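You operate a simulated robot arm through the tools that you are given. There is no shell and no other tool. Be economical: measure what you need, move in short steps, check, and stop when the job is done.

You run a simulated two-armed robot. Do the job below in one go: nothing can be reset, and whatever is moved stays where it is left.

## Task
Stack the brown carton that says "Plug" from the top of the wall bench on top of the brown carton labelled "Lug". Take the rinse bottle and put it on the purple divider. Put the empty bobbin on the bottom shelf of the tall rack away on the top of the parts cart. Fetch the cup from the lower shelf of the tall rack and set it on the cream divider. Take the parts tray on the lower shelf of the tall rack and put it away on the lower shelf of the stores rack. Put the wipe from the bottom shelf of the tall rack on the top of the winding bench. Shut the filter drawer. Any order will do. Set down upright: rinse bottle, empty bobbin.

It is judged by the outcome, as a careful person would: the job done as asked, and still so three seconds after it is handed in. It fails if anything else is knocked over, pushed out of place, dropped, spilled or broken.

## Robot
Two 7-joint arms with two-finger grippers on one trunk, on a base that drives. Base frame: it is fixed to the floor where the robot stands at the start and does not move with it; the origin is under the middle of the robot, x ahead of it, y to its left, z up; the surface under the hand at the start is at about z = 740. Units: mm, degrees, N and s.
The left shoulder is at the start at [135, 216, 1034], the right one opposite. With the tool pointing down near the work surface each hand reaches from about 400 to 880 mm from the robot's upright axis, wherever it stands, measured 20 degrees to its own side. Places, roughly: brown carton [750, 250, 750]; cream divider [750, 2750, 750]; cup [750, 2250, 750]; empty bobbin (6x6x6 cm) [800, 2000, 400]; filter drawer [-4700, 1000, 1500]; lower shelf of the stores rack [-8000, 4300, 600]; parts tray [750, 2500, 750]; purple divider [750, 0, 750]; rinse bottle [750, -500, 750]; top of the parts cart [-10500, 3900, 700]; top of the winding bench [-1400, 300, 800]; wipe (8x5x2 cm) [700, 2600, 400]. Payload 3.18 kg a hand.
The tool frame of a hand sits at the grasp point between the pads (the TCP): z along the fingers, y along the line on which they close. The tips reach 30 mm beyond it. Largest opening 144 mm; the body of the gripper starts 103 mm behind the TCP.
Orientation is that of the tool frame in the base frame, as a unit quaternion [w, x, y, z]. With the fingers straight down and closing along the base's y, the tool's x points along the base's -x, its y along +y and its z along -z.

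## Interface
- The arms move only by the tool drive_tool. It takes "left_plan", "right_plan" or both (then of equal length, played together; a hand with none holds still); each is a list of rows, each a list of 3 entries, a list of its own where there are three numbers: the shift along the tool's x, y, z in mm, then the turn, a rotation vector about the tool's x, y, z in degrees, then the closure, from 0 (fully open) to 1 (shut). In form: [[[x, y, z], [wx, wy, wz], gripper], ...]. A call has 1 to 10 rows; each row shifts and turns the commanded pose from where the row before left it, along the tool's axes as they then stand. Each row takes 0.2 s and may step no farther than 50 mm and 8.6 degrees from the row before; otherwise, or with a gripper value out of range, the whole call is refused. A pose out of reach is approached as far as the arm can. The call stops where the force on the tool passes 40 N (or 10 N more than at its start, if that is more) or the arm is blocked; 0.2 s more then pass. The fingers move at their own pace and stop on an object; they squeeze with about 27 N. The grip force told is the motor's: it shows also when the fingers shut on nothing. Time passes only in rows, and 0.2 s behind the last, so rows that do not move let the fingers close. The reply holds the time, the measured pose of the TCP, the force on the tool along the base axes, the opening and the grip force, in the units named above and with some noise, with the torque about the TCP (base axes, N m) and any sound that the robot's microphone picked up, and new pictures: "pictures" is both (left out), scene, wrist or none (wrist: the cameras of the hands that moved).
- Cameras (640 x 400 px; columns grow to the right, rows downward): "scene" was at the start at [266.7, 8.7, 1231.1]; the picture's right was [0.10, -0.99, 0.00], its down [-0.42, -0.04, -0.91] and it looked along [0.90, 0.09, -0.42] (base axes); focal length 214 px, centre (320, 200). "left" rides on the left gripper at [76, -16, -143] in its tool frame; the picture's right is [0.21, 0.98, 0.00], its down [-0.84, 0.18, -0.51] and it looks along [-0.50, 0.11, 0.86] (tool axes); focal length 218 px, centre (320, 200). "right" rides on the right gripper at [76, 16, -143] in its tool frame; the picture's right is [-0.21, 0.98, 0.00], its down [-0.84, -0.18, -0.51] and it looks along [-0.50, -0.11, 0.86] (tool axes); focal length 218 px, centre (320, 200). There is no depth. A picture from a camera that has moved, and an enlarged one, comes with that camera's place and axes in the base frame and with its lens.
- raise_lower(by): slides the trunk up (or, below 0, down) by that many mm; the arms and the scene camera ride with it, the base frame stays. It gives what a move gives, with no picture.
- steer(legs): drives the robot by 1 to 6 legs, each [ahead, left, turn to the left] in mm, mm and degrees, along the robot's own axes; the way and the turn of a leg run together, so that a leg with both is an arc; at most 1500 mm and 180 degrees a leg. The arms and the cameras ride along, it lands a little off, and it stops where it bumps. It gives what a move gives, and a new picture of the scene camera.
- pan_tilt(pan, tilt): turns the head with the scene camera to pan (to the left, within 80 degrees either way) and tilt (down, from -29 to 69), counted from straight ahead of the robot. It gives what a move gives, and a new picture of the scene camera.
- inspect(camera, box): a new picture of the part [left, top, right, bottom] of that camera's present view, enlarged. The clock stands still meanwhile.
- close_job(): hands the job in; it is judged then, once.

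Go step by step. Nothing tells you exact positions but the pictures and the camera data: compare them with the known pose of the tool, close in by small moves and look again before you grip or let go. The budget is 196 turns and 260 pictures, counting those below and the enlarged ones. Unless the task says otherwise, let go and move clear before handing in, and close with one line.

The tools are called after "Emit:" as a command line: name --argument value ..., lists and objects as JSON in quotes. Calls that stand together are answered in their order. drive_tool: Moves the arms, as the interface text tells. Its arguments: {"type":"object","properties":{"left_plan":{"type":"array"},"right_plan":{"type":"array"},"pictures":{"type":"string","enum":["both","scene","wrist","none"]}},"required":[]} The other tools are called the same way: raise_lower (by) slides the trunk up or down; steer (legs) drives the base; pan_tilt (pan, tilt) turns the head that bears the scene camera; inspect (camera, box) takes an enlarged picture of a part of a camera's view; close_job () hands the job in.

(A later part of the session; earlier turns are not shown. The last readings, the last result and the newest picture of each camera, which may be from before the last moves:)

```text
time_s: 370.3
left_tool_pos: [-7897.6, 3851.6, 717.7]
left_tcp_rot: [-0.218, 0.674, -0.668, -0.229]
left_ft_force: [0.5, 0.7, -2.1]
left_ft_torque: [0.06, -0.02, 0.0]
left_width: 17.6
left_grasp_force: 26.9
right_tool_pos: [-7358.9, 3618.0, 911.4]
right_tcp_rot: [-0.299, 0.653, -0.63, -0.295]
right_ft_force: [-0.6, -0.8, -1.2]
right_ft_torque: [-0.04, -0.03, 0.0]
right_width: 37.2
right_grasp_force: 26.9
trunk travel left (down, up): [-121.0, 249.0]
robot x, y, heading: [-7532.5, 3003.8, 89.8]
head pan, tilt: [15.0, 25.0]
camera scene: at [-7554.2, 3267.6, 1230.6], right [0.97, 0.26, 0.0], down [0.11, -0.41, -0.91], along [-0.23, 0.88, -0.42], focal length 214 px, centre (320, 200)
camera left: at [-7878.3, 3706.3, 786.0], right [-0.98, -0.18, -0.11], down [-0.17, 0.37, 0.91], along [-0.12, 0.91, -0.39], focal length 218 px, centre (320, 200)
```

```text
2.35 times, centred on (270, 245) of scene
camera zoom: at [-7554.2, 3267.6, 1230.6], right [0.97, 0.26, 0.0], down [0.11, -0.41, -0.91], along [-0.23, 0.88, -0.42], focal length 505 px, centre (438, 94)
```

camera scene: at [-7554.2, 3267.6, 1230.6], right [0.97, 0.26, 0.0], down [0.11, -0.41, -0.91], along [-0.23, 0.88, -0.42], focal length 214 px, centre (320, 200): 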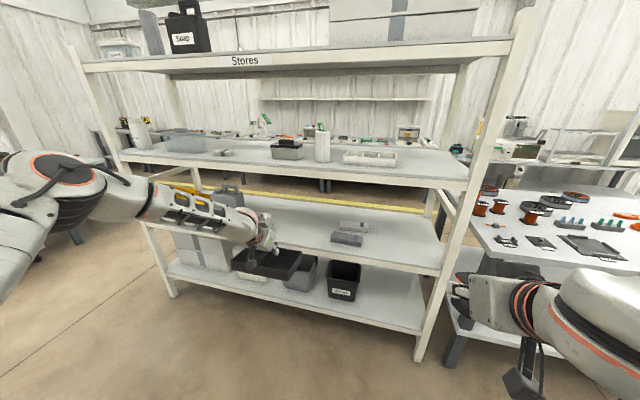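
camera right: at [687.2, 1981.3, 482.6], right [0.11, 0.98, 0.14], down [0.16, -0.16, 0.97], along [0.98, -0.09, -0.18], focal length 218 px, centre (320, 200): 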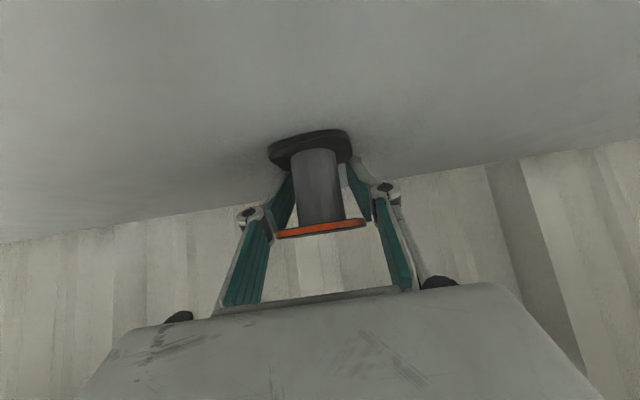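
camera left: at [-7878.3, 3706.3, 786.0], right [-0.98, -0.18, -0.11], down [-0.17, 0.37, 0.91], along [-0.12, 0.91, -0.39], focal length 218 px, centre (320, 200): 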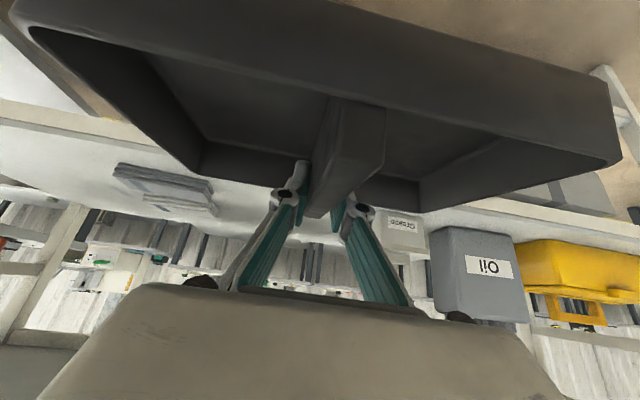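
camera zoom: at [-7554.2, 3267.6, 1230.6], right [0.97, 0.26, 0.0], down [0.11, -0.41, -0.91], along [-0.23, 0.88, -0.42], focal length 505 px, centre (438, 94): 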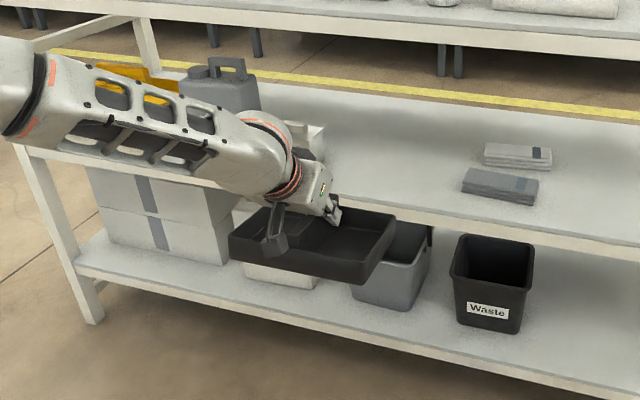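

Emit:
steer --legs '[[290, 0, 0]]'

Emit:
inspect --camera "left" --box '[0, 0, 640, 400]'

Emit:
inspect --camera "scene" --box '[120, 170, 360, 330]'

```text
time_s: 372.3
left_tool_pos: [-7893.1, 4144.8, 719.1]
left_tcp_rot: [-0.219, 0.672, -0.669, -0.229]
left_ft_force: [-0.5, -0.3, -2.4]
left_ft_torque: [0.06, -0.01, 0.01]
left_width: 17.7
left_grasp_force: 26.9
right_tool_pos: [-7355.4, 3908.0, 909.8]
right_tcp_rot: [-0.299, 0.653, -0.629, -0.296]
right_ft_force: [0.5, 0.4, 0.8]
right_ft_torque: [0.01, -0.01, 0.0]
right_width: 37.5
right_grasp_force: 26.3
trunk travel left (down, up): [-121.0, 249.0]
robot x, y, heading: [-7530.9, 3296.5, 89.6]
head pan, tilt: [15.0, 25.0]
camera scene: at [-7551.8, 3558.7, 1230.9], right [0.97, 0.25, 0.0], down [0.11, -0.41, -0.91], along [-0.23, 0.88, -0.42], focal length 214 px, centre (320, 200)
```

scene: 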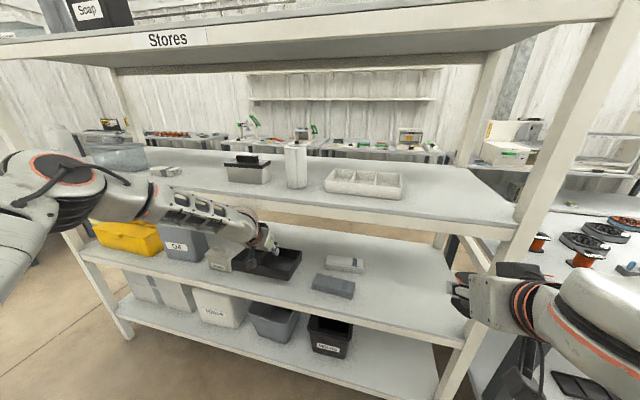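

```text
1.00 times, centred on (320, 200) of left (not enlarged: the box is as wide or as high as the picture)
camera zoom: at [-7874.5, 3998.8, 786.7], right [-0.98, -0.18, -0.11], down [-0.17, 0.37, 0.91], along [-0.12, 0.91, -0.39], focal length 218 px, centre (320, 200)
```

zoom: 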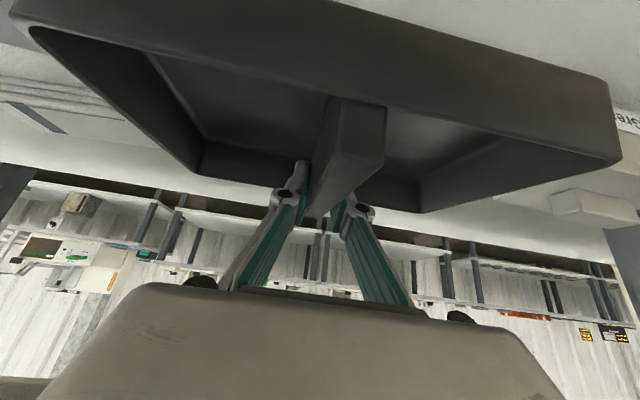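

```text
2.50 times, centred on (240, 250) of scene
camera zoom: at [-7551.8, 3558.7, 1230.9], right [0.97, 0.25, 0.0], down [0.11, -0.41, -0.91], along [-0.23, 0.88, -0.42], focal length 536 px, centre (520, 75)
```

zoom: 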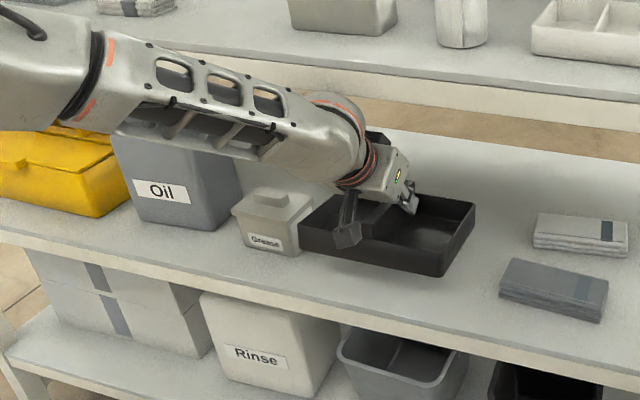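

Emit:
drive_tool --left_plan '[[[-15.8, -10, 12.2], [0, 0, 0], 1], [[12.2, 0, 15.8], [0, 0, 0], 1], [[6.1, 0, 7.9], [0, 0, 0], 1], [[3, 0, 4], [0, 0, 0], 1], [[3, 0, 4], [0, 0, 0], 1], [[3, 0, 4], [0, 0, 0], 1], [[0, 0, 0], [0, 0, 0], 1]]' --pictures "none"

Emit:
inspect --camera "scene" --box '[120, 170, 360, 330]'

```text
time_s: 373.9
left_tool_pos: [-7884.6, 4164.2, 675.9]
left_tcp_rot: [-0.219, 0.672, -0.669, -0.23]
left_ft_force: [-1.0, 0.5, 0.3]
left_ft_torque: [0.16, -0.04, 0.0]
left_width: 17.6
left_grasp_force: 27.1
right_tool_pos: [-7355.5, 3908.5, 911.1]
right_tcp_rot: [-0.298, 0.653, -0.63, -0.296]
right_ft_force: [-0.2, 0.4, 0.0]
right_ft_torque: [-0.03, 0.0, 0.0]
right_width: 37.3
right_grasp_force: 26.8
trunk travel left (down, up): [-121.0, 249.0]
robot x, y, heading: [-7527.8, 3293.3, 89.6]
head pan, tilt: [15.0, 25.0]
```

```text
2.50 times, centred on (240, 250) of scene
camera zoom: at [-7551.8, 3558.0, 1231.1], right [0.97, 0.25, 0.0], down [0.11, -0.41, -0.91], along [-0.23, 0.88, -0.42], focal length 536 px, centre (520, 75)
```

zoom: 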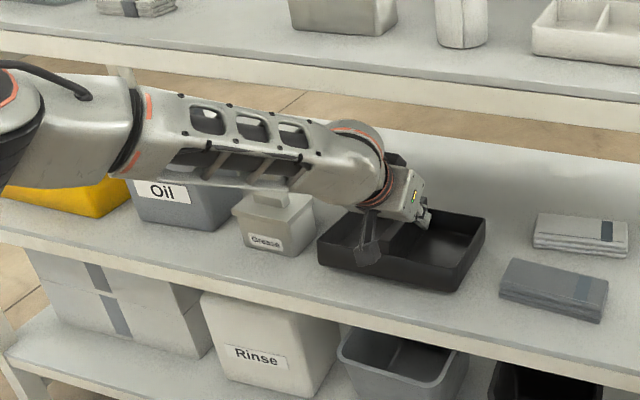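

Emit:
drive_tool --left_plan '[[[1.8, 0, 2.4], [0, 0, 0], 1], [[1.8, 0, 2.4], [0, 0, 0], 1], [[0, 0, 0], [0, 0, 0], 1]]' --pictures "none"

```text
time_s: 374.7
left_tool_pos: [-7883.3, 4165.4, 674.2]
left_tcp_rot: [-0.222, 0.672, -0.668, -0.232]
left_ft_force: [-2.3, -2.9, 18.9]
left_ft_torque: [0.68, 0.02, 0.04]
left_width: 17.6
left_grasp_force: 27.1
right_tool_pos: [-7354.2, 3905.6, 913.3]
right_tcp_rot: [-0.301, 0.651, -0.63, -0.298]
right_ft_force: [0.1, 0.3, -0.7]
right_ft_torque: [-0.01, -0.01, 0.04]
right_width: 37.2
right_grasp_force: 27.3
trunk travel left (down, up): [-121.0, 249.0]
robot x, y, heading: [-7530.2, 3296.6, 89.7]
head pan, tilt: [15.0, 25.0]
```

Firm contact, so I'm releasing. Open just enough to clear the handle, then lift straight up out of the tray and back.

Emit:
drive_tool --left_plan '[[[-1.2, 0, -1.6], [0, 0, 0], 1], [[0, 0, 0], [0, 0, 0], 0.7], [[0, 0, 0], [0, 0, 0], 0.65], [[-6, 0, -8], [0, 0, 0], 0.65], [[-15, 0, -20], [0, 0, 0], 0.65], [[-12, 0, -16], [0, 0, 0], 0.65], [[0, 0, -10], [0, 0, 0], 0.65]]' --pictures "both"

```text
time_s: 376.3
left_tool_pos: [-7882.7, 4156.6, 733.3]
left_tcp_rot: [-0.219, 0.672, -0.669, -0.228]
left_ft_force: [0.4, 0.0, 0.0]
left_ft_torque: [0.0, 0.0, 0.0]
left_width: 50.3
left_grasp_force: 0.1
right_tool_pos: [-7356.6, 3907.3, 911.0]
right_tcp_rot: [-0.299, 0.653, -0.63, -0.295]
right_ft_force: [-0.2, 0.2, -0.8]
right_ft_torque: [0.02, -0.01, -0.01]
right_width: 37.3
right_grasp_force: 26.3
trunk travel left (down, up): [-121.0, 249.0]
robot x, y, heading: [-7534.6, 3291.4, 89.5]
head pan, tilt: [15.0, 25.0]
camera scene: at [-7551.7, 3557.8, 1231.1], right [0.97, 0.25, 0.0], down [0.11, -0.41, -0.91], along [-0.23, 0.88, -0.42], focal length 214 px, centre (320, 200)
camera left: at [-7864.5, 4011.7, 801.2], right [-0.98, -0.18, -0.12], down [-0.17, 0.37, 0.91], along [-0.12, 0.91, -0.39], focal length 218 px, centre (320, 200)
```

scene: 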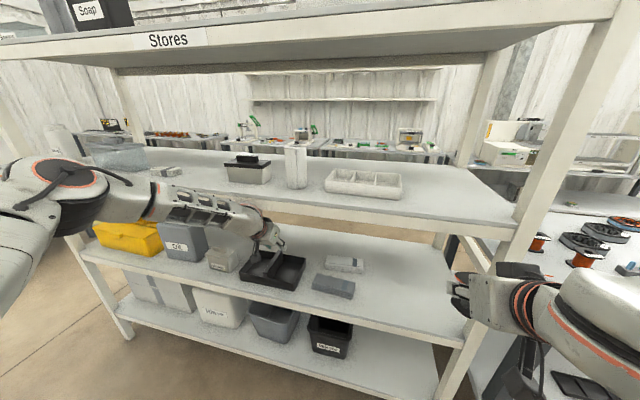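
left: 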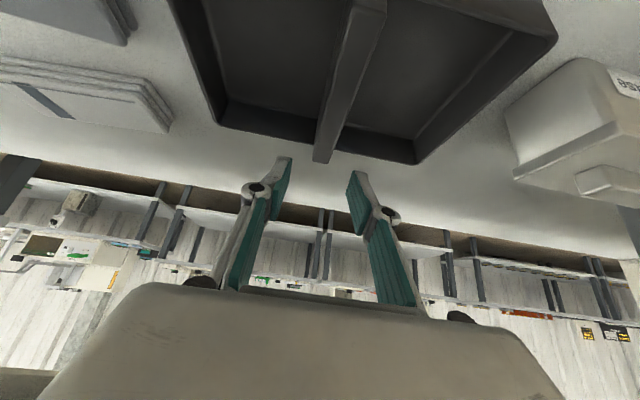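

Emit:
steer --legs '[[-550, 0, 0]]'

Emit:
inspect --camera "scene" --box '[160, 120, 460, 310]'

Emit:
pan_tilt --pan 75 --tilt 15

```text
time_s: 379.4
left_tool_pos: [-7886.6, 3614.2, 733.5]
left_tcp_rot: [-0.219, 0.672, -0.67, -0.228]
left_ft_force: [-0.1, -0.7, 1.2]
left_ft_torque: [0.03, 0.01, 0.01]
left_width: 50.4
left_grasp_force: 0.1
right_tool_pos: [-7357.8, 3365.4, 910.5]
right_tcp_rot: [-0.299, 0.653, -0.63, -0.296]
right_ft_force: [0.1, 0.7, -0.6]
right_ft_torque: [0.01, 0.01, 0.02]
right_width: 37.2
right_grasp_force: 27.1
trunk travel left (down, up): [-121.0, 249.0]
robot x, y, heading: [-7532.8, 2748.0, 89.4]
head pan, tilt: [15.0, 25.0]
camera scene: at [-7555.4, 3014.5, 1231.0], right [0.97, 0.25, 0.0], down [0.11, -0.41, -0.91], along [-0.23, 0.88, -0.42], focal length 214 px, centre (320, 200)
```

scene: 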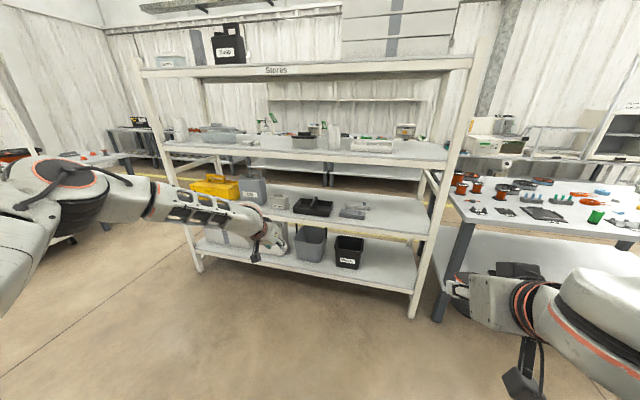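

```text
2.11 times, centred on (310, 215) of scene
camera zoom: at [-7555.4, 3014.5, 1231.0], right [0.97, 0.25, 0.0], down [0.11, -0.41, -0.91], along [-0.23, 0.88, -0.42], focal length 452 px, centre (341, 168)
```

zoom: 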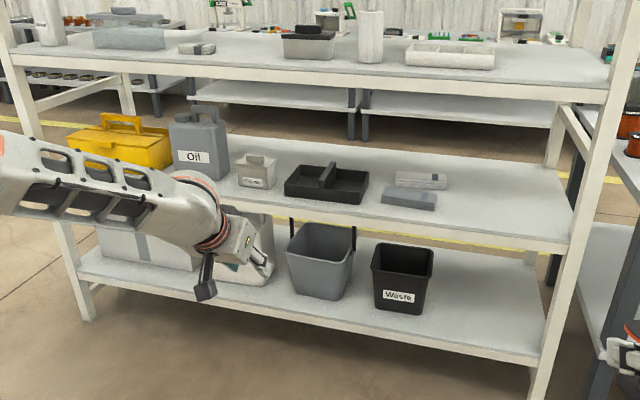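

```text
time_s: 380.7
left_tool_pos: [-7885.6, 3615.2, 733.3]
left_tcp_rot: [-0.219, 0.672, -0.669, -0.229]
left_ft_force: [-0.4, 0.1, 0.1]
left_ft_torque: [0.02, 0.01, 0.01]
left_width: 50.4
left_grasp_force: 0.1
right_tool_pos: [-7356.7, 3364.3, 910.1]
right_tcp_rot: [-0.299, 0.653, -0.63, -0.296]
right_ft_force: [0.6, 1.0, 0.8]
right_ft_torque: [0.0, 0.01, 0.0]
right_width: 37.1
right_grasp_force: 27.3
trunk travel left (down, up): [-121.0, 249.0]
robot x, y, heading: [-7535.4, 2754.4, 89.5]
head pan, tilt: [75.0, 15.0]
camera scene: at [-7622.3, 2950.6, 1247.2], right [0.27, 0.96, 0.0], down [0.25, -0.07, -0.97], along [-0.93, 0.26, -0.26], focal length 214 px, centre (320, 200)
```

scene: 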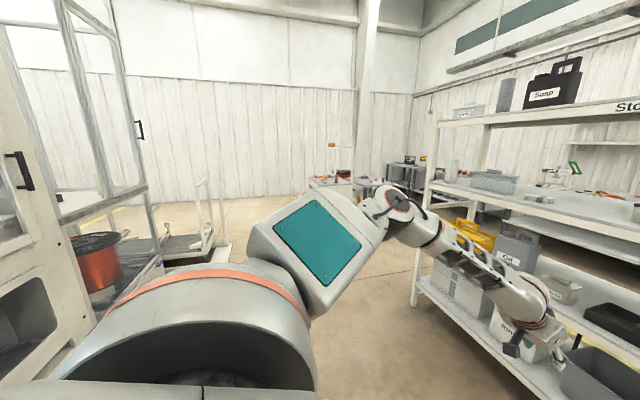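

Tray done. The parts cart is to the west near (-10500,3900). I'll tuck the left hand, move a little north, turn west and look.

Emit:
drive_tool --left_plan '[[[5.4, 0, -42], [0, 0, 0], 0.65], [[5.4, 0, -42], [0, 0, 0], 0.65], [[5.4, 0, -42], [0, 0, 0], 0.65], [[5.4, 0, -42], [0, 0, 0], 0.65], [[5.4, 0, -42], [0, 0, 0], 0.65]]' --pictures "none"

Emit:
steer --legs '[[250, 0, 0], [0, 0, 90]]'

Emit:
pan_tilt --pan 0 --tilt 15

Emit:
inspect --camera "scene" --box '[230, 120, 530, 300]'

```text
time_s: 381.9
left_tool_pos: [-7883.6, 3463.5, 883.5]
left_tcp_rot: [-0.22, 0.672, -0.669, -0.229]
left_ft_force: [-0.5, -0.3, 0.3]
left_ft_torque: [0.01, 0.01, -0.04]
left_width: 50.6
left_grasp_force: 0.1
right_tool_pos: [-7357.3, 3364.1, 912.6]
right_tcp_rot: [-0.299, 0.652, -0.631, -0.296]
right_ft_force: [0.2, -1.3, 0.2]
right_ft_torque: [-0.05, 0.02, -0.02]
right_width: 37.3
right_grasp_force: 26.9
trunk travel left (down, up): [-121.0, 249.0]
robot x, y, heading: [-7534.8, 2752.5, 89.5]
head pan, tilt: [75.0, 15.0]
```

```text
time_s: 387.6
left_tool_pos: [-8249.7, 2658.6, 882.0]
left_tcp_rot: [0.006, 0.949, -0.003, -0.316]
left_ft_force: [-0.2, 0.6, -0.4]
left_ft_torque: [0.02, 0.01, 0.02]
left_width: 50.4
left_grasp_force: 0.0
right_tool_pos: [-8142.5, 3182.2, 910.7]
right_tcp_rot: [-0.005, 0.907, 0.011, -0.421]
right_ft_force: [0.9, -0.3, -0.2]
right_ft_torque: [-0.01, -0.01, 0.0]
right_width: 37.2
right_grasp_force: 26.8
trunk travel left (down, up): [-121.0, 249.0]
robot x, y, heading: [-7529.2, 3001.6, 179.0]
head pan, tilt: [75.0, 15.0]
camera scene: at [-7732.4, 2914.4, 1247.2], right [-0.96, 0.28, 0.0], down [0.07, 0.25, -0.97], along [-0.27, -0.93, -0.26], focal length 214 px, centre (320, 200)
```

scene: 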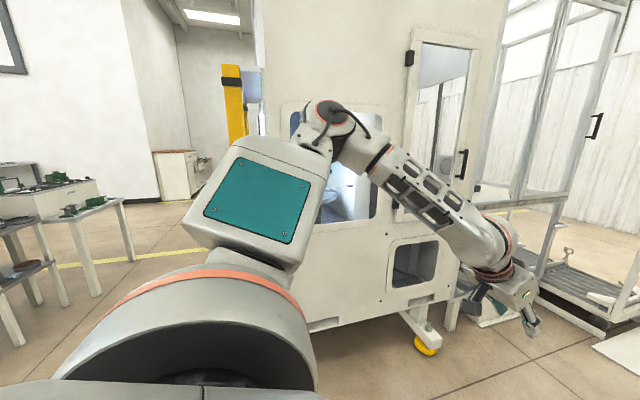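

```text
time_s: 389.0
left_tool_pos: [-8249.1, 2657.6, 881.6]
left_tcp_rot: [0.005, 0.949, -0.003, -0.317]
left_ft_force: [0.5, 0.1, 0.2]
left_ft_torque: [0.0, -0.01, 0.04]
left_width: 50.5
left_grasp_force: 0.1
right_tool_pos: [-8142.8, 3184.1, 910.7]
right_tcp_rot: [-0.006, 0.907, 0.01, -0.421]
right_ft_force: [0.2, 0.6, -0.6]
right_ft_torque: [0.01, 0.0, -0.01]
right_width: 37.1
right_grasp_force: 27.2
trunk travel left (down, up): [-121.0, 249.0]
robot x, y, heading: [-7531.6, 3003.7, 178.9]
head pan, tilt: [0.0, 15.0]
camera scene: at [-7799.9, 3006.0, 1247.2], right [0.02, 1.0, 0.0], down [0.26, 0.0, -0.97], along [-0.97, 0.02, -0.26], focal length 214 px, centre (320, 200)
```

scene: 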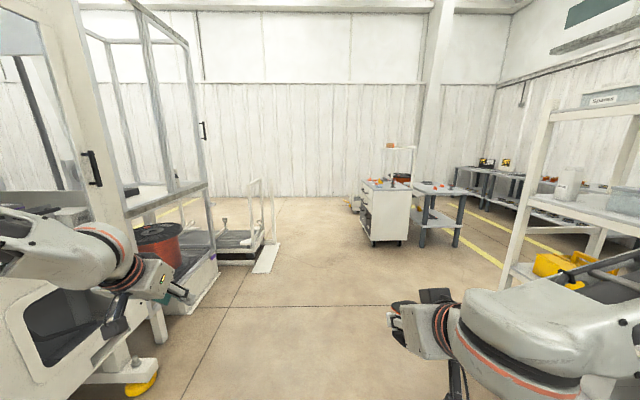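

```text
2.13 times, centred on (380, 210) of scene
camera zoom: at [-7799.9, 3006.0, 1247.2], right [0.02, 1.0, 0.0], down [0.26, 0.0, -0.97], along [-0.97, 0.02, -0.26], focal length 458 px, centre (192, 179)
```

zoom: 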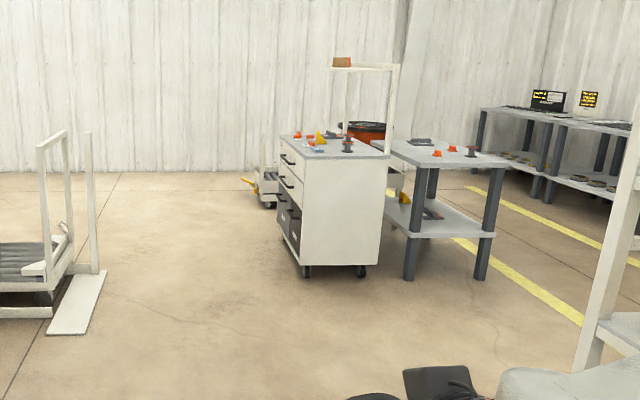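

Emit:
steer --legs '[[0, -150, 0], [1500, 0, 0], [200, 0, 0]]'

Emit:
pan_tilt --pan -35 --tilt 30

Emit:
inspect --camera "scene" --box '[200, 60, 500, 260]'

```text
time_s: 399.3
left_tool_pos: [-9958.4, 2819.1, 882.7]
left_tcp_rot: [0.006, 0.949, 0.001, -0.317]
left_ft_force: [-0.1, -0.5, 0.3]
left_ft_torque: [-0.01, 0.0, 0.0]
left_width: 50.3
left_grasp_force: 0.1
right_tool_pos: [-9859.5, 3345.9, 911.5]
right_tcp_rot: [-0.002, 0.907, 0.016, -0.42]
right_ft_force: [0.2, 0.3, -0.9]
right_ft_torque: [0.0, 0.02, -0.02]
right_width: 37.5
right_grasp_force: 27.4
trunk travel left (down, up): [-121.0, 249.0]
robot x, y, heading: [-9245.1, 3172.2, 179.7]
head pan, tilt: [0.0, 15.0]
camera scene: at [-9514.7, 3172.4, 1247.2], right [0.01, 1.0, 0.0], down [0.26, 0.0, -0.97], along [-0.97, 0.01, -0.26], focal length 214 px, centre (320, 200)
```

scene: 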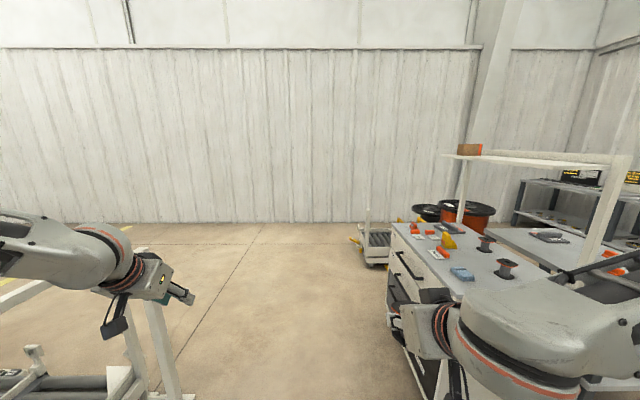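

```text
time_s: 400.3
left_tool_pos: [-9958.9, 2818.1, 882.3]
left_tcp_rot: [0.006, 0.948, 0.001, -0.317]
left_ft_force: [0.1, -0.3, -0.5]
left_ft_torque: [0.0, 0.0, 0.01]
left_width: 50.6
left_grasp_force: 0.0
right_tool_pos: [-9859.6, 3345.0, 911.3]
right_tcp_rot: [-0.003, 0.907, 0.016, -0.42]
right_ft_force: [1.0, -0.2, -0.3]
right_ft_torque: [-0.02, 0.01, 0.0]
right_width: 37.2
right_grasp_force: 27.0
trunk travel left (down, up): [-121.0, 249.0]
robot x, y, heading: [-9247.2, 3172.0, 179.8]
head pan, tilt: [-35.0, 30.0]
camera scene: at [-9494.7, 3224.1, 1223.0], right [0.58, 0.82, 0.0], down [0.41, -0.29, -0.87], along [-0.71, 0.5, -0.5], focal length 214 px, centre (320, 200)
```

scene: 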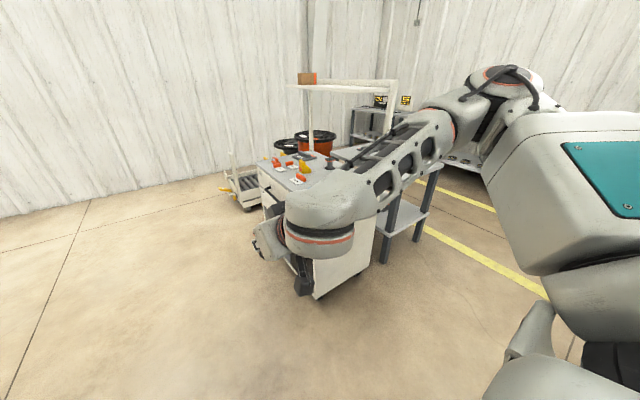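

```text
2.00 times, centred on (350, 160) of scene
camera zoom: at [-9494.7, 3224.1, 1223.0], right [0.58, 0.82, 0.0], down [0.41, -0.29, -0.87], along [-0.71, 0.5, -0.5], focal length 429 px, centre (260, 280)
```

zoom: 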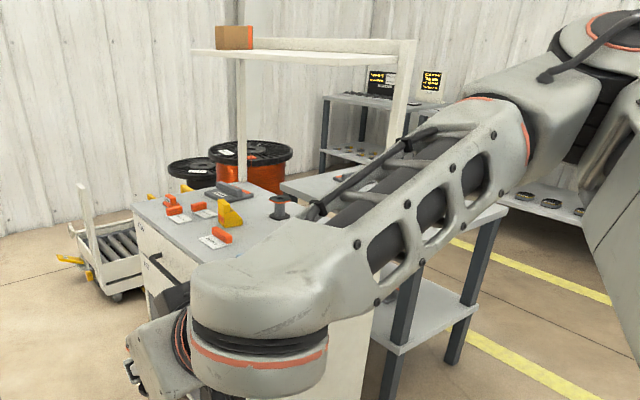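

Emit:
steer --legs '[[0, -525, 0]]'

Emit:
pan_tilt --pan 0 --tilt 30

Emit:
inspect --camera "right" --box '[0, 0, 640, 400]'

```text
time_s: 405.5
left_tool_pos: [-9955.5, 3354.7, 883.0]
left_tcp_rot: [0.006, 0.949, 0.002, -0.317]
left_ft_force: [0.7, 0.6, 0.4]
left_ft_torque: [0.0, 0.02, 0.01]
left_width: 50.4
left_grasp_force: 0.0
right_tool_pos: [-9855.0, 3880.8, 910.0]
right_tcp_rot: [-0.003, 0.907, 0.015, -0.421]
right_ft_force: [1.0, -0.1, -0.5]
right_ft_torque: [-0.02, -0.01, -0.01]
right_width: 37.4
right_grasp_force: 27.3
trunk travel left (down, up): [-121.0, 249.0]
robot x, y, heading: [-9243.2, 3704.3, 179.4]
head pan, tilt: [-35.0, 30.0]
camera scene: at [-9490.2, 3758.8, 1223.0], right [0.58, 0.81, 0.0], down [0.41, -0.29, -0.87], along [-0.7, 0.5, -0.5], focal length 214 px, centre (320, 200)
```

scene: 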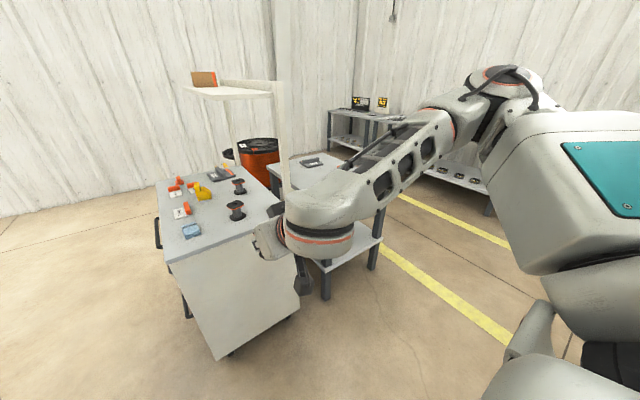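

```text
time_s: 406.5
left_tool_pos: [-9955.5, 3354.6, 881.9]
left_tcp_rot: [0.007, 0.949, 0.002, -0.316]
left_ft_force: [1.1, 0.9, -0.5]
left_ft_torque: [0.0, 0.0, -0.01]
left_width: 50.3
left_grasp_force: 0.0
right_tool_pos: [-9853.4, 3881.2, 911.3]
right_tcp_rot: [-0.003, 0.907, 0.015, -0.42]
right_ft_force: [0.1, 0.1, -1.1]
right_ft_torque: [-0.01, 0.0, -0.03]
right_width: 36.9
right_grasp_force: 26.6
trunk travel left (down, up): [-121.0, 249.0]
robot x, y, heading: [-9239.7, 3707.4, 179.5]
head pan, tilt: [0.0, 30.0]
camera scene: at [-9507.1, 3707.0, 1223.0], right [0.01, 1.0, 0.0], down [0.5, -0.01, -0.87], along [-0.87, 0.01, -0.5], focal length 214 px, centre (320, 200)
```

scene: 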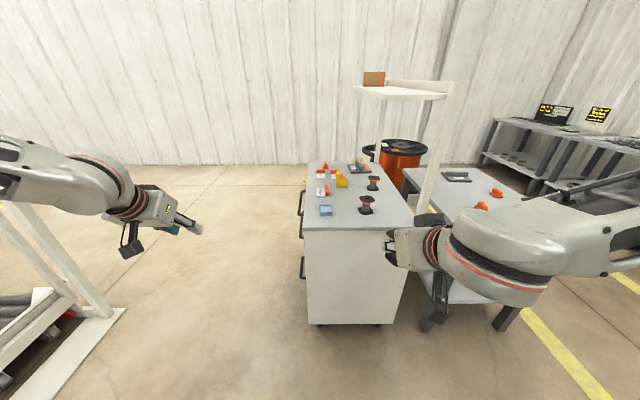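

```text
1.00 times, centred on (320, 200) of right (not enlarged: the box is as wide or as high as the picture)
camera zoom: at [-9696.3, 3868.5, 945.0], right [-0.11, -0.98, 0.14], down [-0.16, 0.16, 0.97], along [-0.98, 0.08, -0.18], focal length 218 px, centre (320, 200)
```

zoom: 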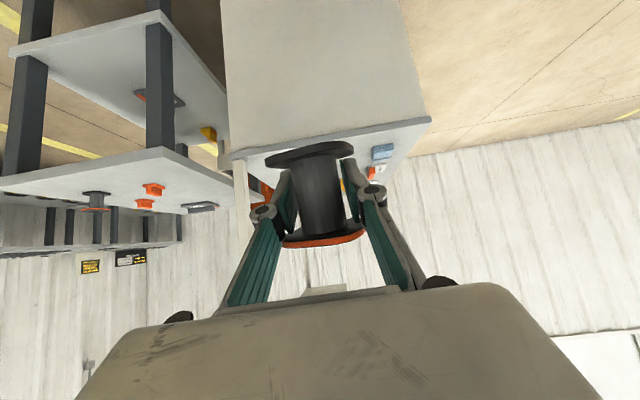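

Emit:
inspect --camera "scene" --box '[290, 140, 430, 250]'

```text
3.64 times, centred on (360, 195) of scene
camera zoom: at [-9507.1, 3707.0, 1223.0], right [0.01, 1.0, 0.0], down [0.5, -0.01, -0.87], along [-0.87, 0.01, -0.5], focal length 780 px, centre (174, 218)
```

zoom: 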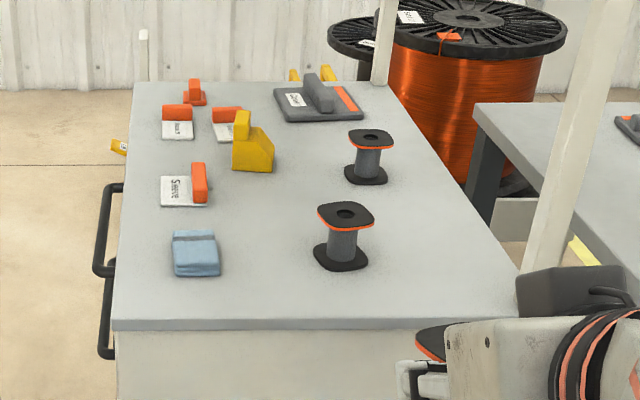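

Clear view. Cart top z≈750; free spot near (-10345,3845) between the sleeve card and the two bobbins. Moving in.

Emit:
steer --legs '[[0, 36, 0], [320, 0, 0]]'

Emit:
drive_tool --right_plan '[[[-26, 0, 30.5], [0, -2.5, 0], 1], [[-24, 0, 31.5], [0, -2.5, 0], 1], [[-23, 0, 33], [0, 0, 0], 1], [[-23, 0, 33], [0, 0, 0], 1]]' --pictures "both"

Emit:
inspect --camera "scene" --box '[290, 180, 450, 310]'

```text
time_s: 409.2
left_tool_pos: [-10272.4, 3322.2, 881.8]
left_tcp_rot: [0.006, 0.948, 0.002, -0.317]
left_ft_force: [-0.1, -0.3, -0.4]
left_ft_torque: [-0.01, -0.05, 0.01]
left_width: 50.3
left_grasp_force: 0.1
right_tool_pos: [-10170.5, 3847.9, 910.8]
right_tcp_rot: [-0.002, 0.907, 0.016, -0.42]
right_ft_force: [-1.1, 0.2, -0.8]
right_ft_torque: [-0.01, -0.03, 0.0]
right_width: 37.5
right_grasp_force: 27.5
trunk travel left (down, up): [-121.0, 249.0]
robot x, y, heading: [-9558.5, 3666.9, 179.3]
head pan, tilt: [0.0, 30.0]
camera scene: at [-9823.5, 3673.3, 1223.0], right [0.01, 1.0, 0.0], down [0.5, 0.0, -0.87], along [-0.87, 0.01, -0.5], focal length 214 px, centre (320, 200)
```

scene: 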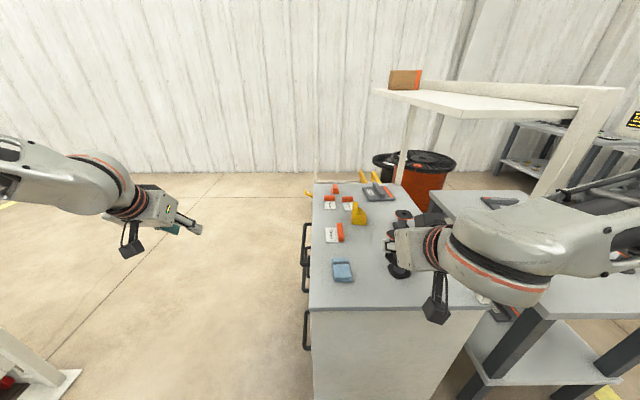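

```text
time_s: 410.2
left_tool_pos: [-10271.6, 3320.4, 881.7]
left_tcp_rot: [0.005, 0.949, 0.001, -0.315]
left_ft_force: [0.0, -0.5, 0.4]
left_ft_torque: [0.01, 0.01, -0.01]
left_width: 50.4
left_grasp_force: 0.1
right_tool_pos: [-10332.9, 3843.7, 909.6]
right_tcp_rot: [-0.002, 0.888, 0.015, -0.459]
right_ft_force: [-0.1, 0.2, -0.4]
right_ft_torque: [0.0, 0.01, -0.02]
right_width: 37.4
right_grasp_force: 26.5
trunk travel left (down, up): [-121.0, 249.0]
robot x, y, heading: [-9557.6, 3668.2, 179.5]
head pan, tilt: [0.0, 30.0]
camera scene: at [-9823.9, 3673.2, 1222.7], right [0.01, 1.0, 0.0], down [0.5, 0.0, -0.87], along [-0.87, 0.01, -0.5], focal length 214 px, centre (320, 200)
camera right: at [-10171.2, 3831.7, 931.1], right [-0.1, -0.98, 0.15], down [-0.08, 0.16, 0.98], along [-0.99, 0.08, -0.09], focal length 218 px, centre (320, 200)
```

scene: 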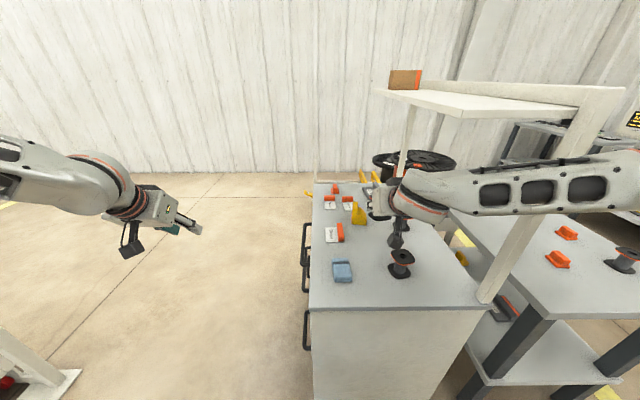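
right: 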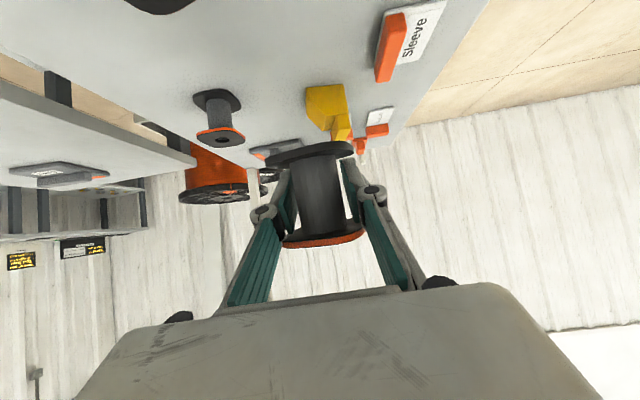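

```text
3.08 times, centred on (370, 245) of scene
camera zoom: at [-9823.9, 3673.2, 1222.7], right [0.01, 1.0, 0.0], down [0.5, 0.0, -0.87], along [-0.87, 0.01, -0.5], focal length 660 px, centre (166, 62)
```

zoom: 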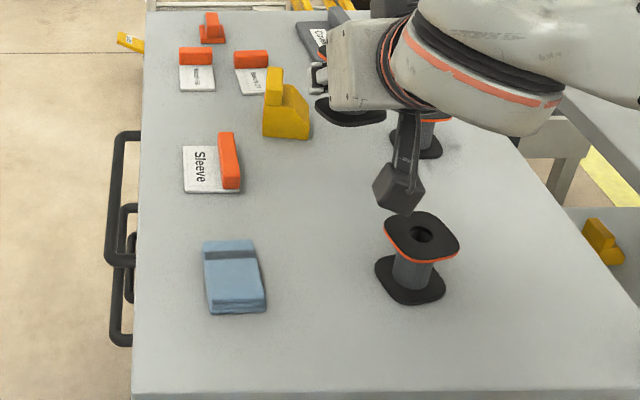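

Emit:
drive_tool --right_plan '[[[-14.5, 5, 20.4], [0, 0, 0], 1], [[32.6, 0, 23.2], [0, 0, 0], 1], [[32.6, 0, 23.2], [0, 0, 0], 1], [[16, 0, 11.6], [0, 0, 0], 1]]' --pictures "both"

Emit:
inspect --camera "scene" --box '[300, 180, 460, 310]'

```text
time_s: 411.2
left_tool_pos: [-10271.8, 3321.2, 883.0]
left_tcp_rot: [0.005, 0.948, 0.001, -0.317]
left_ft_force: [0.1, -0.4, -0.5]
left_ft_torque: [0.0, -0.02, 0.01]
left_width: 50.4
left_grasp_force: 0.1
right_tool_pos: [-10356.2, 3839.4, 810.7]
right_tcp_rot: [-0.003, 0.888, 0.015, -0.46]
right_ft_force: [0.8, 1.0, -1.4]
right_ft_torque: [-0.01, 0.01, 0.02]
right_width: 37.5
right_grasp_force: 27.0
trunk travel left (down, up): [-121.0, 249.0]
robot x, y, heading: [-9557.1, 3671.9, 179.3]
head pan, tilt: [0.0, 30.0]
camera scene: at [-9822.8, 3673.0, 1223.2], right [0.01, 1.0, 0.0], down [0.5, 0.0, -0.87], along [-0.87, 0.01, -0.5], focal length 214 px, centre (320, 200)
camera right: at [-10195.0, 3827.1, 831.1], right [-0.09, -0.98, 0.15], down [-0.07, 0.16, 0.98], along [-0.99, 0.08, -0.09], focal length 218 px, centre (320, 200)
```

scene: 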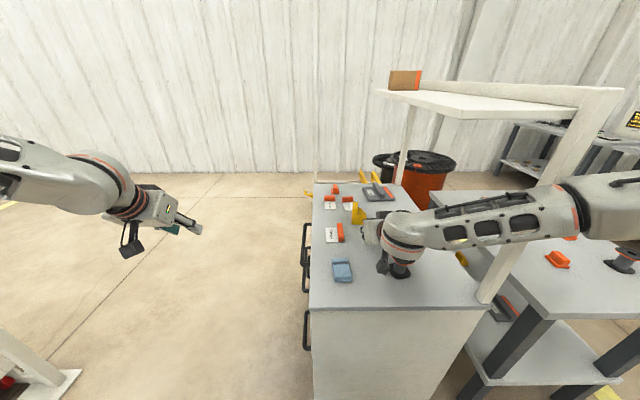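
right: 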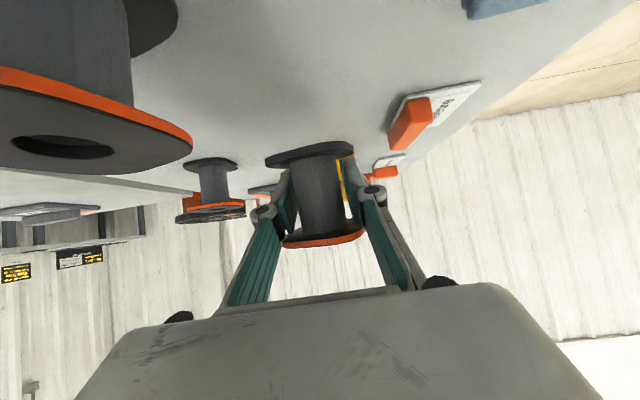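

```text
3.08 times, centred on (380, 245) of scene
camera zoom: at [-9822.8, 3673.0, 1223.2], right [0.01, 1.0, 0.0], down [0.5, 0.0, -0.87], along [-0.87, 0.01, -0.5], focal length 660 px, centre (135, 62)
```

zoom: 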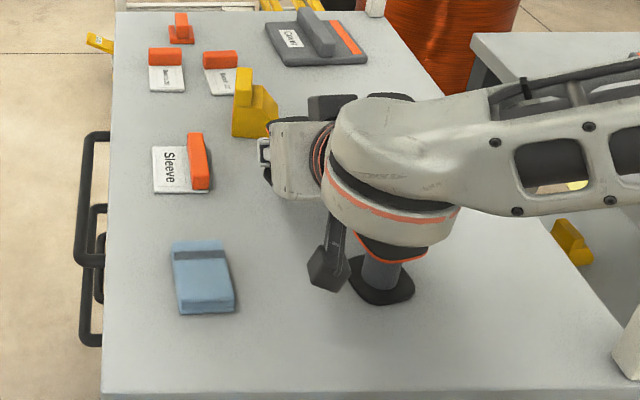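

Emit:
drive_tool --right_plan '[[[12.2, 0, 8.7], [0, 0, 0], 1], [[4, 0, 2.9], [0, 0, 0], 1], [[2.4, 0, 1.7], [0, 0, 0], 1], [[2.4, 0, 1.7], [0, 0, 0], 1], [[0, 0, 0], [0, 0, 0], 1]]' --pictures "wrist"

```text
time_s: 412.4
left_tool_pos: [-10271.0, 3322.8, 882.4]
left_tcp_rot: [0.006, 0.949, 0.002, -0.317]
left_ft_force: [0.6, 0.0, 0.8]
left_ft_torque: [-0.01, -0.02, -0.01]
left_width: 50.1
left_grasp_force: 0.0
right_tool_pos: [-10355.1, 3840.7, 783.7]
right_tcp_rot: [-0.002, 0.888, 0.015, -0.459]
right_ft_force: [0.6, -0.5, -0.6]
right_ft_torque: [0.0, 0.01, -0.03]
right_width: 37.3
right_grasp_force: 26.7
trunk travel left (down, up): [-121.0, 249.0]
robot x, y, heading: [-9557.7, 3670.9, 179.8]
head pan, tilt: [0.0, 30.0]
camera right: at [-10194.9, 3828.1, 804.2], right [-0.1, -0.98, 0.15], down [-0.08, 0.16, 0.98], along [-0.99, 0.08, -0.09], focal length 218 px, centre (320, 200)
```

right: 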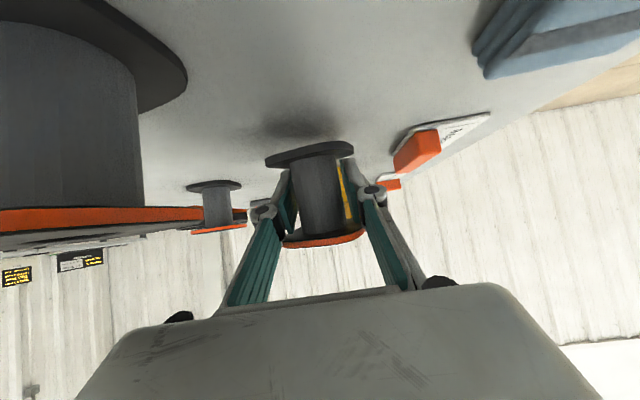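

Emit:
drive_tool --right_plan '[[[4, 0, 2.9], [0, 0, 0], 1], [[3.2, 0, 2.3], [0, 0, 0], 1], [[2.4, 0, 1.7], [0, 0, 0], 1], [[2.4, 0, 1.7], [0, 0, 0], 1], [[0, 0, 0], [0, 0, 0], 1]]' --pictures "wrist"

```text
time_s: 413.6
left_tool_pos: [-10270.8, 3320.8, 882.4]
left_tcp_rot: [0.006, 0.949, 0.0, -0.317]
left_ft_force: [0.7, 0.2, 0.0]
left_ft_torque: [-0.02, -0.01, -0.01]
left_width: 50.2
left_grasp_force: 0.1
right_tool_pos: [-10355.5, 3839.2, 771.0]
right_tcp_rot: [-0.001, 0.887, 0.016, -0.461]
right_ft_force: [0.4, 0.0, 3.1]
right_ft_torque: [-0.02, 0.05, 0.03]
right_width: 37.0
right_grasp_force: 26.4
trunk travel left (down, up): [-121.0, 249.0]
robot x, y, heading: [-9556.0, 3674.3, 179.5]
head pan, tilt: [0.0, 30.0]
camera right: at [-10195.5, 3827.6, 791.1], right [-0.1, -0.98, 0.15], down [-0.07, 0.16, 0.98], along [-0.99, 0.08, -0.09], focal length 218 px, centre (320, 200)
```

right: 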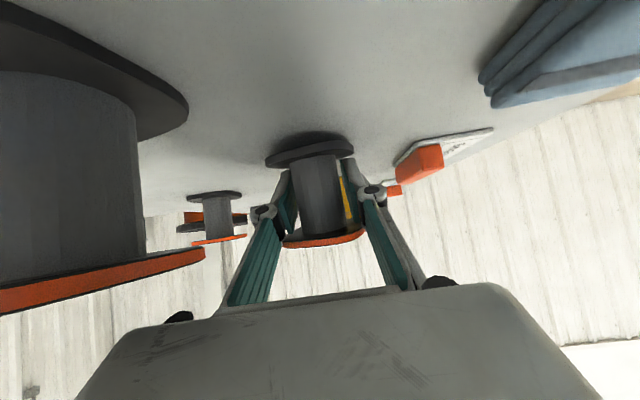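

Emit:
drive_tool --right_plan '[[[1.6, 0, 1.2], [0, 0, 0], 1], [[1.6, 0, 1.2], [0, 0, 0], 1], [[0, 0, 0], [0, 0, 0], 1]]' --pictures "wrist"

```text
time_s: 414.4
left_tool_pos: [-10271.1, 3322.2, 884.7]
left_tcp_rot: [0.005, 0.948, 0.001, -0.318]
left_ft_force: [-0.2, -0.5, 0.1]
left_ft_torque: [0.01, 0.01, 0.01]
left_width: 50.2
left_grasp_force: 0.1
right_tool_pos: [-10355.2, 3840.1, 770.7]
right_tcp_rot: [-0.002, 0.886, 0.016, -0.463]
right_ft_force: [1.0, -0.4, 17.7]
right_ft_torque: [0.01, 0.24, 0.02]
right_width: 37.5
right_grasp_force: 26.8
trunk travel left (down, up): [-121.0, 249.0]
robot x, y, heading: [-9557.7, 3672.6, 179.5]
head pan, tilt: [0.0, 30.0]
camera right: at [-10195.6, 3827.6, 789.8], right [-0.1, -0.98, 0.15], down [-0.07, 0.16, 0.98], along [-0.99, 0.08, -0.08], focal length 218 px, centre (320, 200)
```

right: 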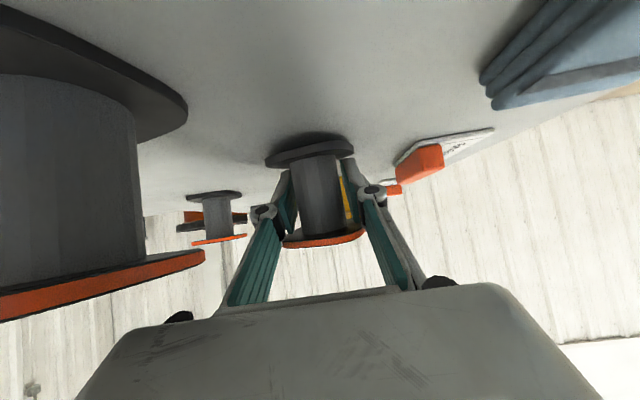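

Emit:
drive_tool --right_plan '[[[-1.6, 0, -1.2], [0, 0, 0], 1], [[0, 0, 0], [0, 0, 0], 0.7], [[0, 0, 0], [0, 0, 0], 0.42], [[0, 0, 0], [0, 0, 0], 0.42], [[0, 0, 0], [0, 0, 0], 0.42]]' --pictures "wrist"

```text
time_s: 415.6
left_tool_pos: [-10271.2, 3322.0, 881.8]
left_tcp_rot: [0.006, 0.949, 0.001, -0.316]
left_ft_force: [-0.4, 0.5, 0.2]
left_ft_torque: [0.01, 0.01, -0.06]
left_width: 50.4
left_grasp_force: 0.0
right_tool_pos: [-10355.1, 3839.7, 765.3]
right_tcp_rot: [-0.003, 0.889, 0.016, -0.459]
right_ft_force: [0.5, -0.7, 0.8]
right_ft_torque: [0.02, -0.03, -0.02]
right_width: 83.6
right_grasp_force: 0.2
trunk travel left (down, up): [-121.0, 249.0]
robot x, y, heading: [-9554.7, 3670.6, 179.6]
head pan, tilt: [0.0, 30.0]
camera right: at [-10194.4, 3827.8, 787.2], right [-0.09, -0.98, 0.15], down [-0.08, 0.16, 0.98], along [-0.99, 0.08, -0.09], focal length 218 px, centre (320, 200)
```

right: 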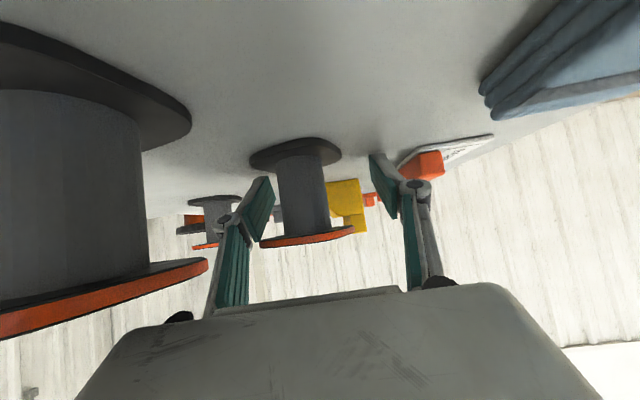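

Emit:
drive_tool --right_plan '[[[0, 0, 0], [0, 0, 0], 0.3], [[0, -6, 0], [0, 0, 0], 0.3], [[0, 0, 0], [0, 0, 0], 0.3]]' --pictures "wrist"

```text
time_s: 416.4
left_tool_pos: [-10271.1, 3321.7, 882.0]
left_tcp_rot: [0.006, 0.949, 0.001, -0.316]
left_ft_force: [-0.1, 0.3, 0.0]
left_ft_torque: [-0.02, 0.01, 0.01]
left_width: 50.6
left_grasp_force: 0.1
right_tool_pos: [-10355.5, 3845.9, 767.5]
right_tcp_rot: [-0.002, 0.889, 0.016, -0.458]
right_ft_force: [-0.2, -0.1, -0.2]
right_ft_torque: [-0.01, 0.02, 0.0]
right_width: 100.9
right_grasp_force: 0.1
trunk travel left (down, up): [-121.0, 249.0]
robot x, y, heading: [-9555.8, 3667.6, 179.5]
head pan, tilt: [0.0, 30.0]
camera right: at [-10195.6, 3834.0, 788.3], right [-0.1, -0.98, 0.15], down [-0.08, 0.16, 0.98], along [-0.99, 0.08, -0.09], focal length 218 px, centre (320, 200)
```

right: 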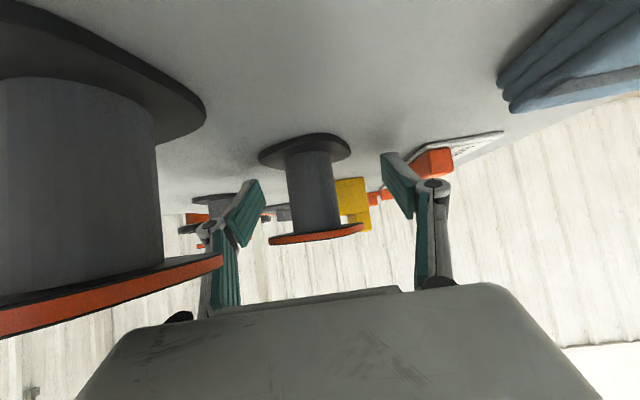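

Emit:
drive_tool --right_plan '[[[-32.6, 0, -23.2], [0, 0, 0], 0.3], [[-32.6, 0, -23.2], [0, 0, 0], 0.3], [[-32.6, 0, -23.2], [0, 0, 0], 0.3], [[0, 0, -40], [0, 0, 0], 0.3], [[0, 0, -40], [0, 0, 0], 0.3], [[10, 0, -40], [0, 0, 0], 0.3], [[20, 0, -30], [0, 0, 0], 0.3]]' --pictures "scene"

Emit:
inspect --camera "scene" --box '[300, 160, 480, 310]'

```text
time_s: 418.0
left_tool_pos: [-10270.7, 3321.8, 882.8]
left_tcp_rot: [0.007, 0.949, 0.002, -0.317]
left_ft_force: [0.4, -0.1, 0.0]
left_ft_torque: [0.03, 0.0, -0.01]
left_width: 50.1
left_grasp_force: 0.0
right_tool_pos: [-10217.1, 3845.1, 948.4]
right_tcp_rot: [-0.001, 0.888, 0.015, -0.46]
right_ft_force: [-0.3, -0.5, 0.6]
right_ft_torque: [0.0, 0.0, -0.06]
right_width: 100.6
right_grasp_force: 0.0
trunk travel left (down, up): [-121.0, 249.0]
robot x, y, heading: [-9558.9, 3671.5, 179.5]
head pan, tilt: [0.0, 30.0]
camera scene: at [-9822.9, 3673.4, 1223.1], right [0.01, 1.0, 0.0], down [0.5, 0.0, -0.87], along [-0.87, 0.01, -0.5], focal length 214 px, centre (320, 200)
```

scene: 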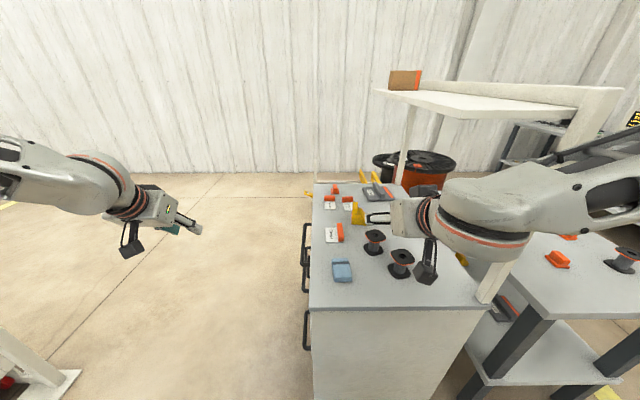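

```text
2.67 times, centred on (390, 235) of scene
camera zoom: at [-9822.9, 3673.4, 1223.1], right [0.01, 1.0, 0.0], down [0.5, 0.0, -0.87], along [-0.87, 0.01, -0.5], focal length 572 px, centre (133, 107)
```

zoom: 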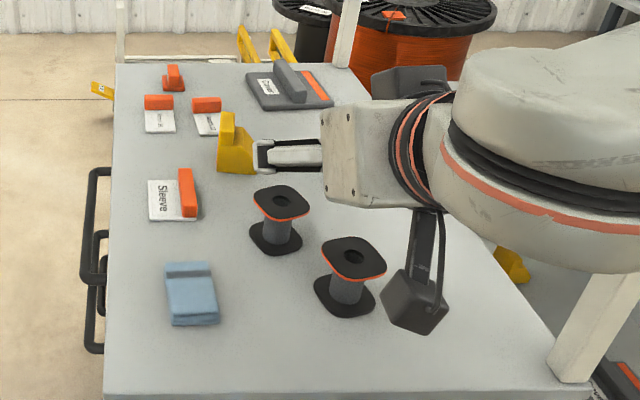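

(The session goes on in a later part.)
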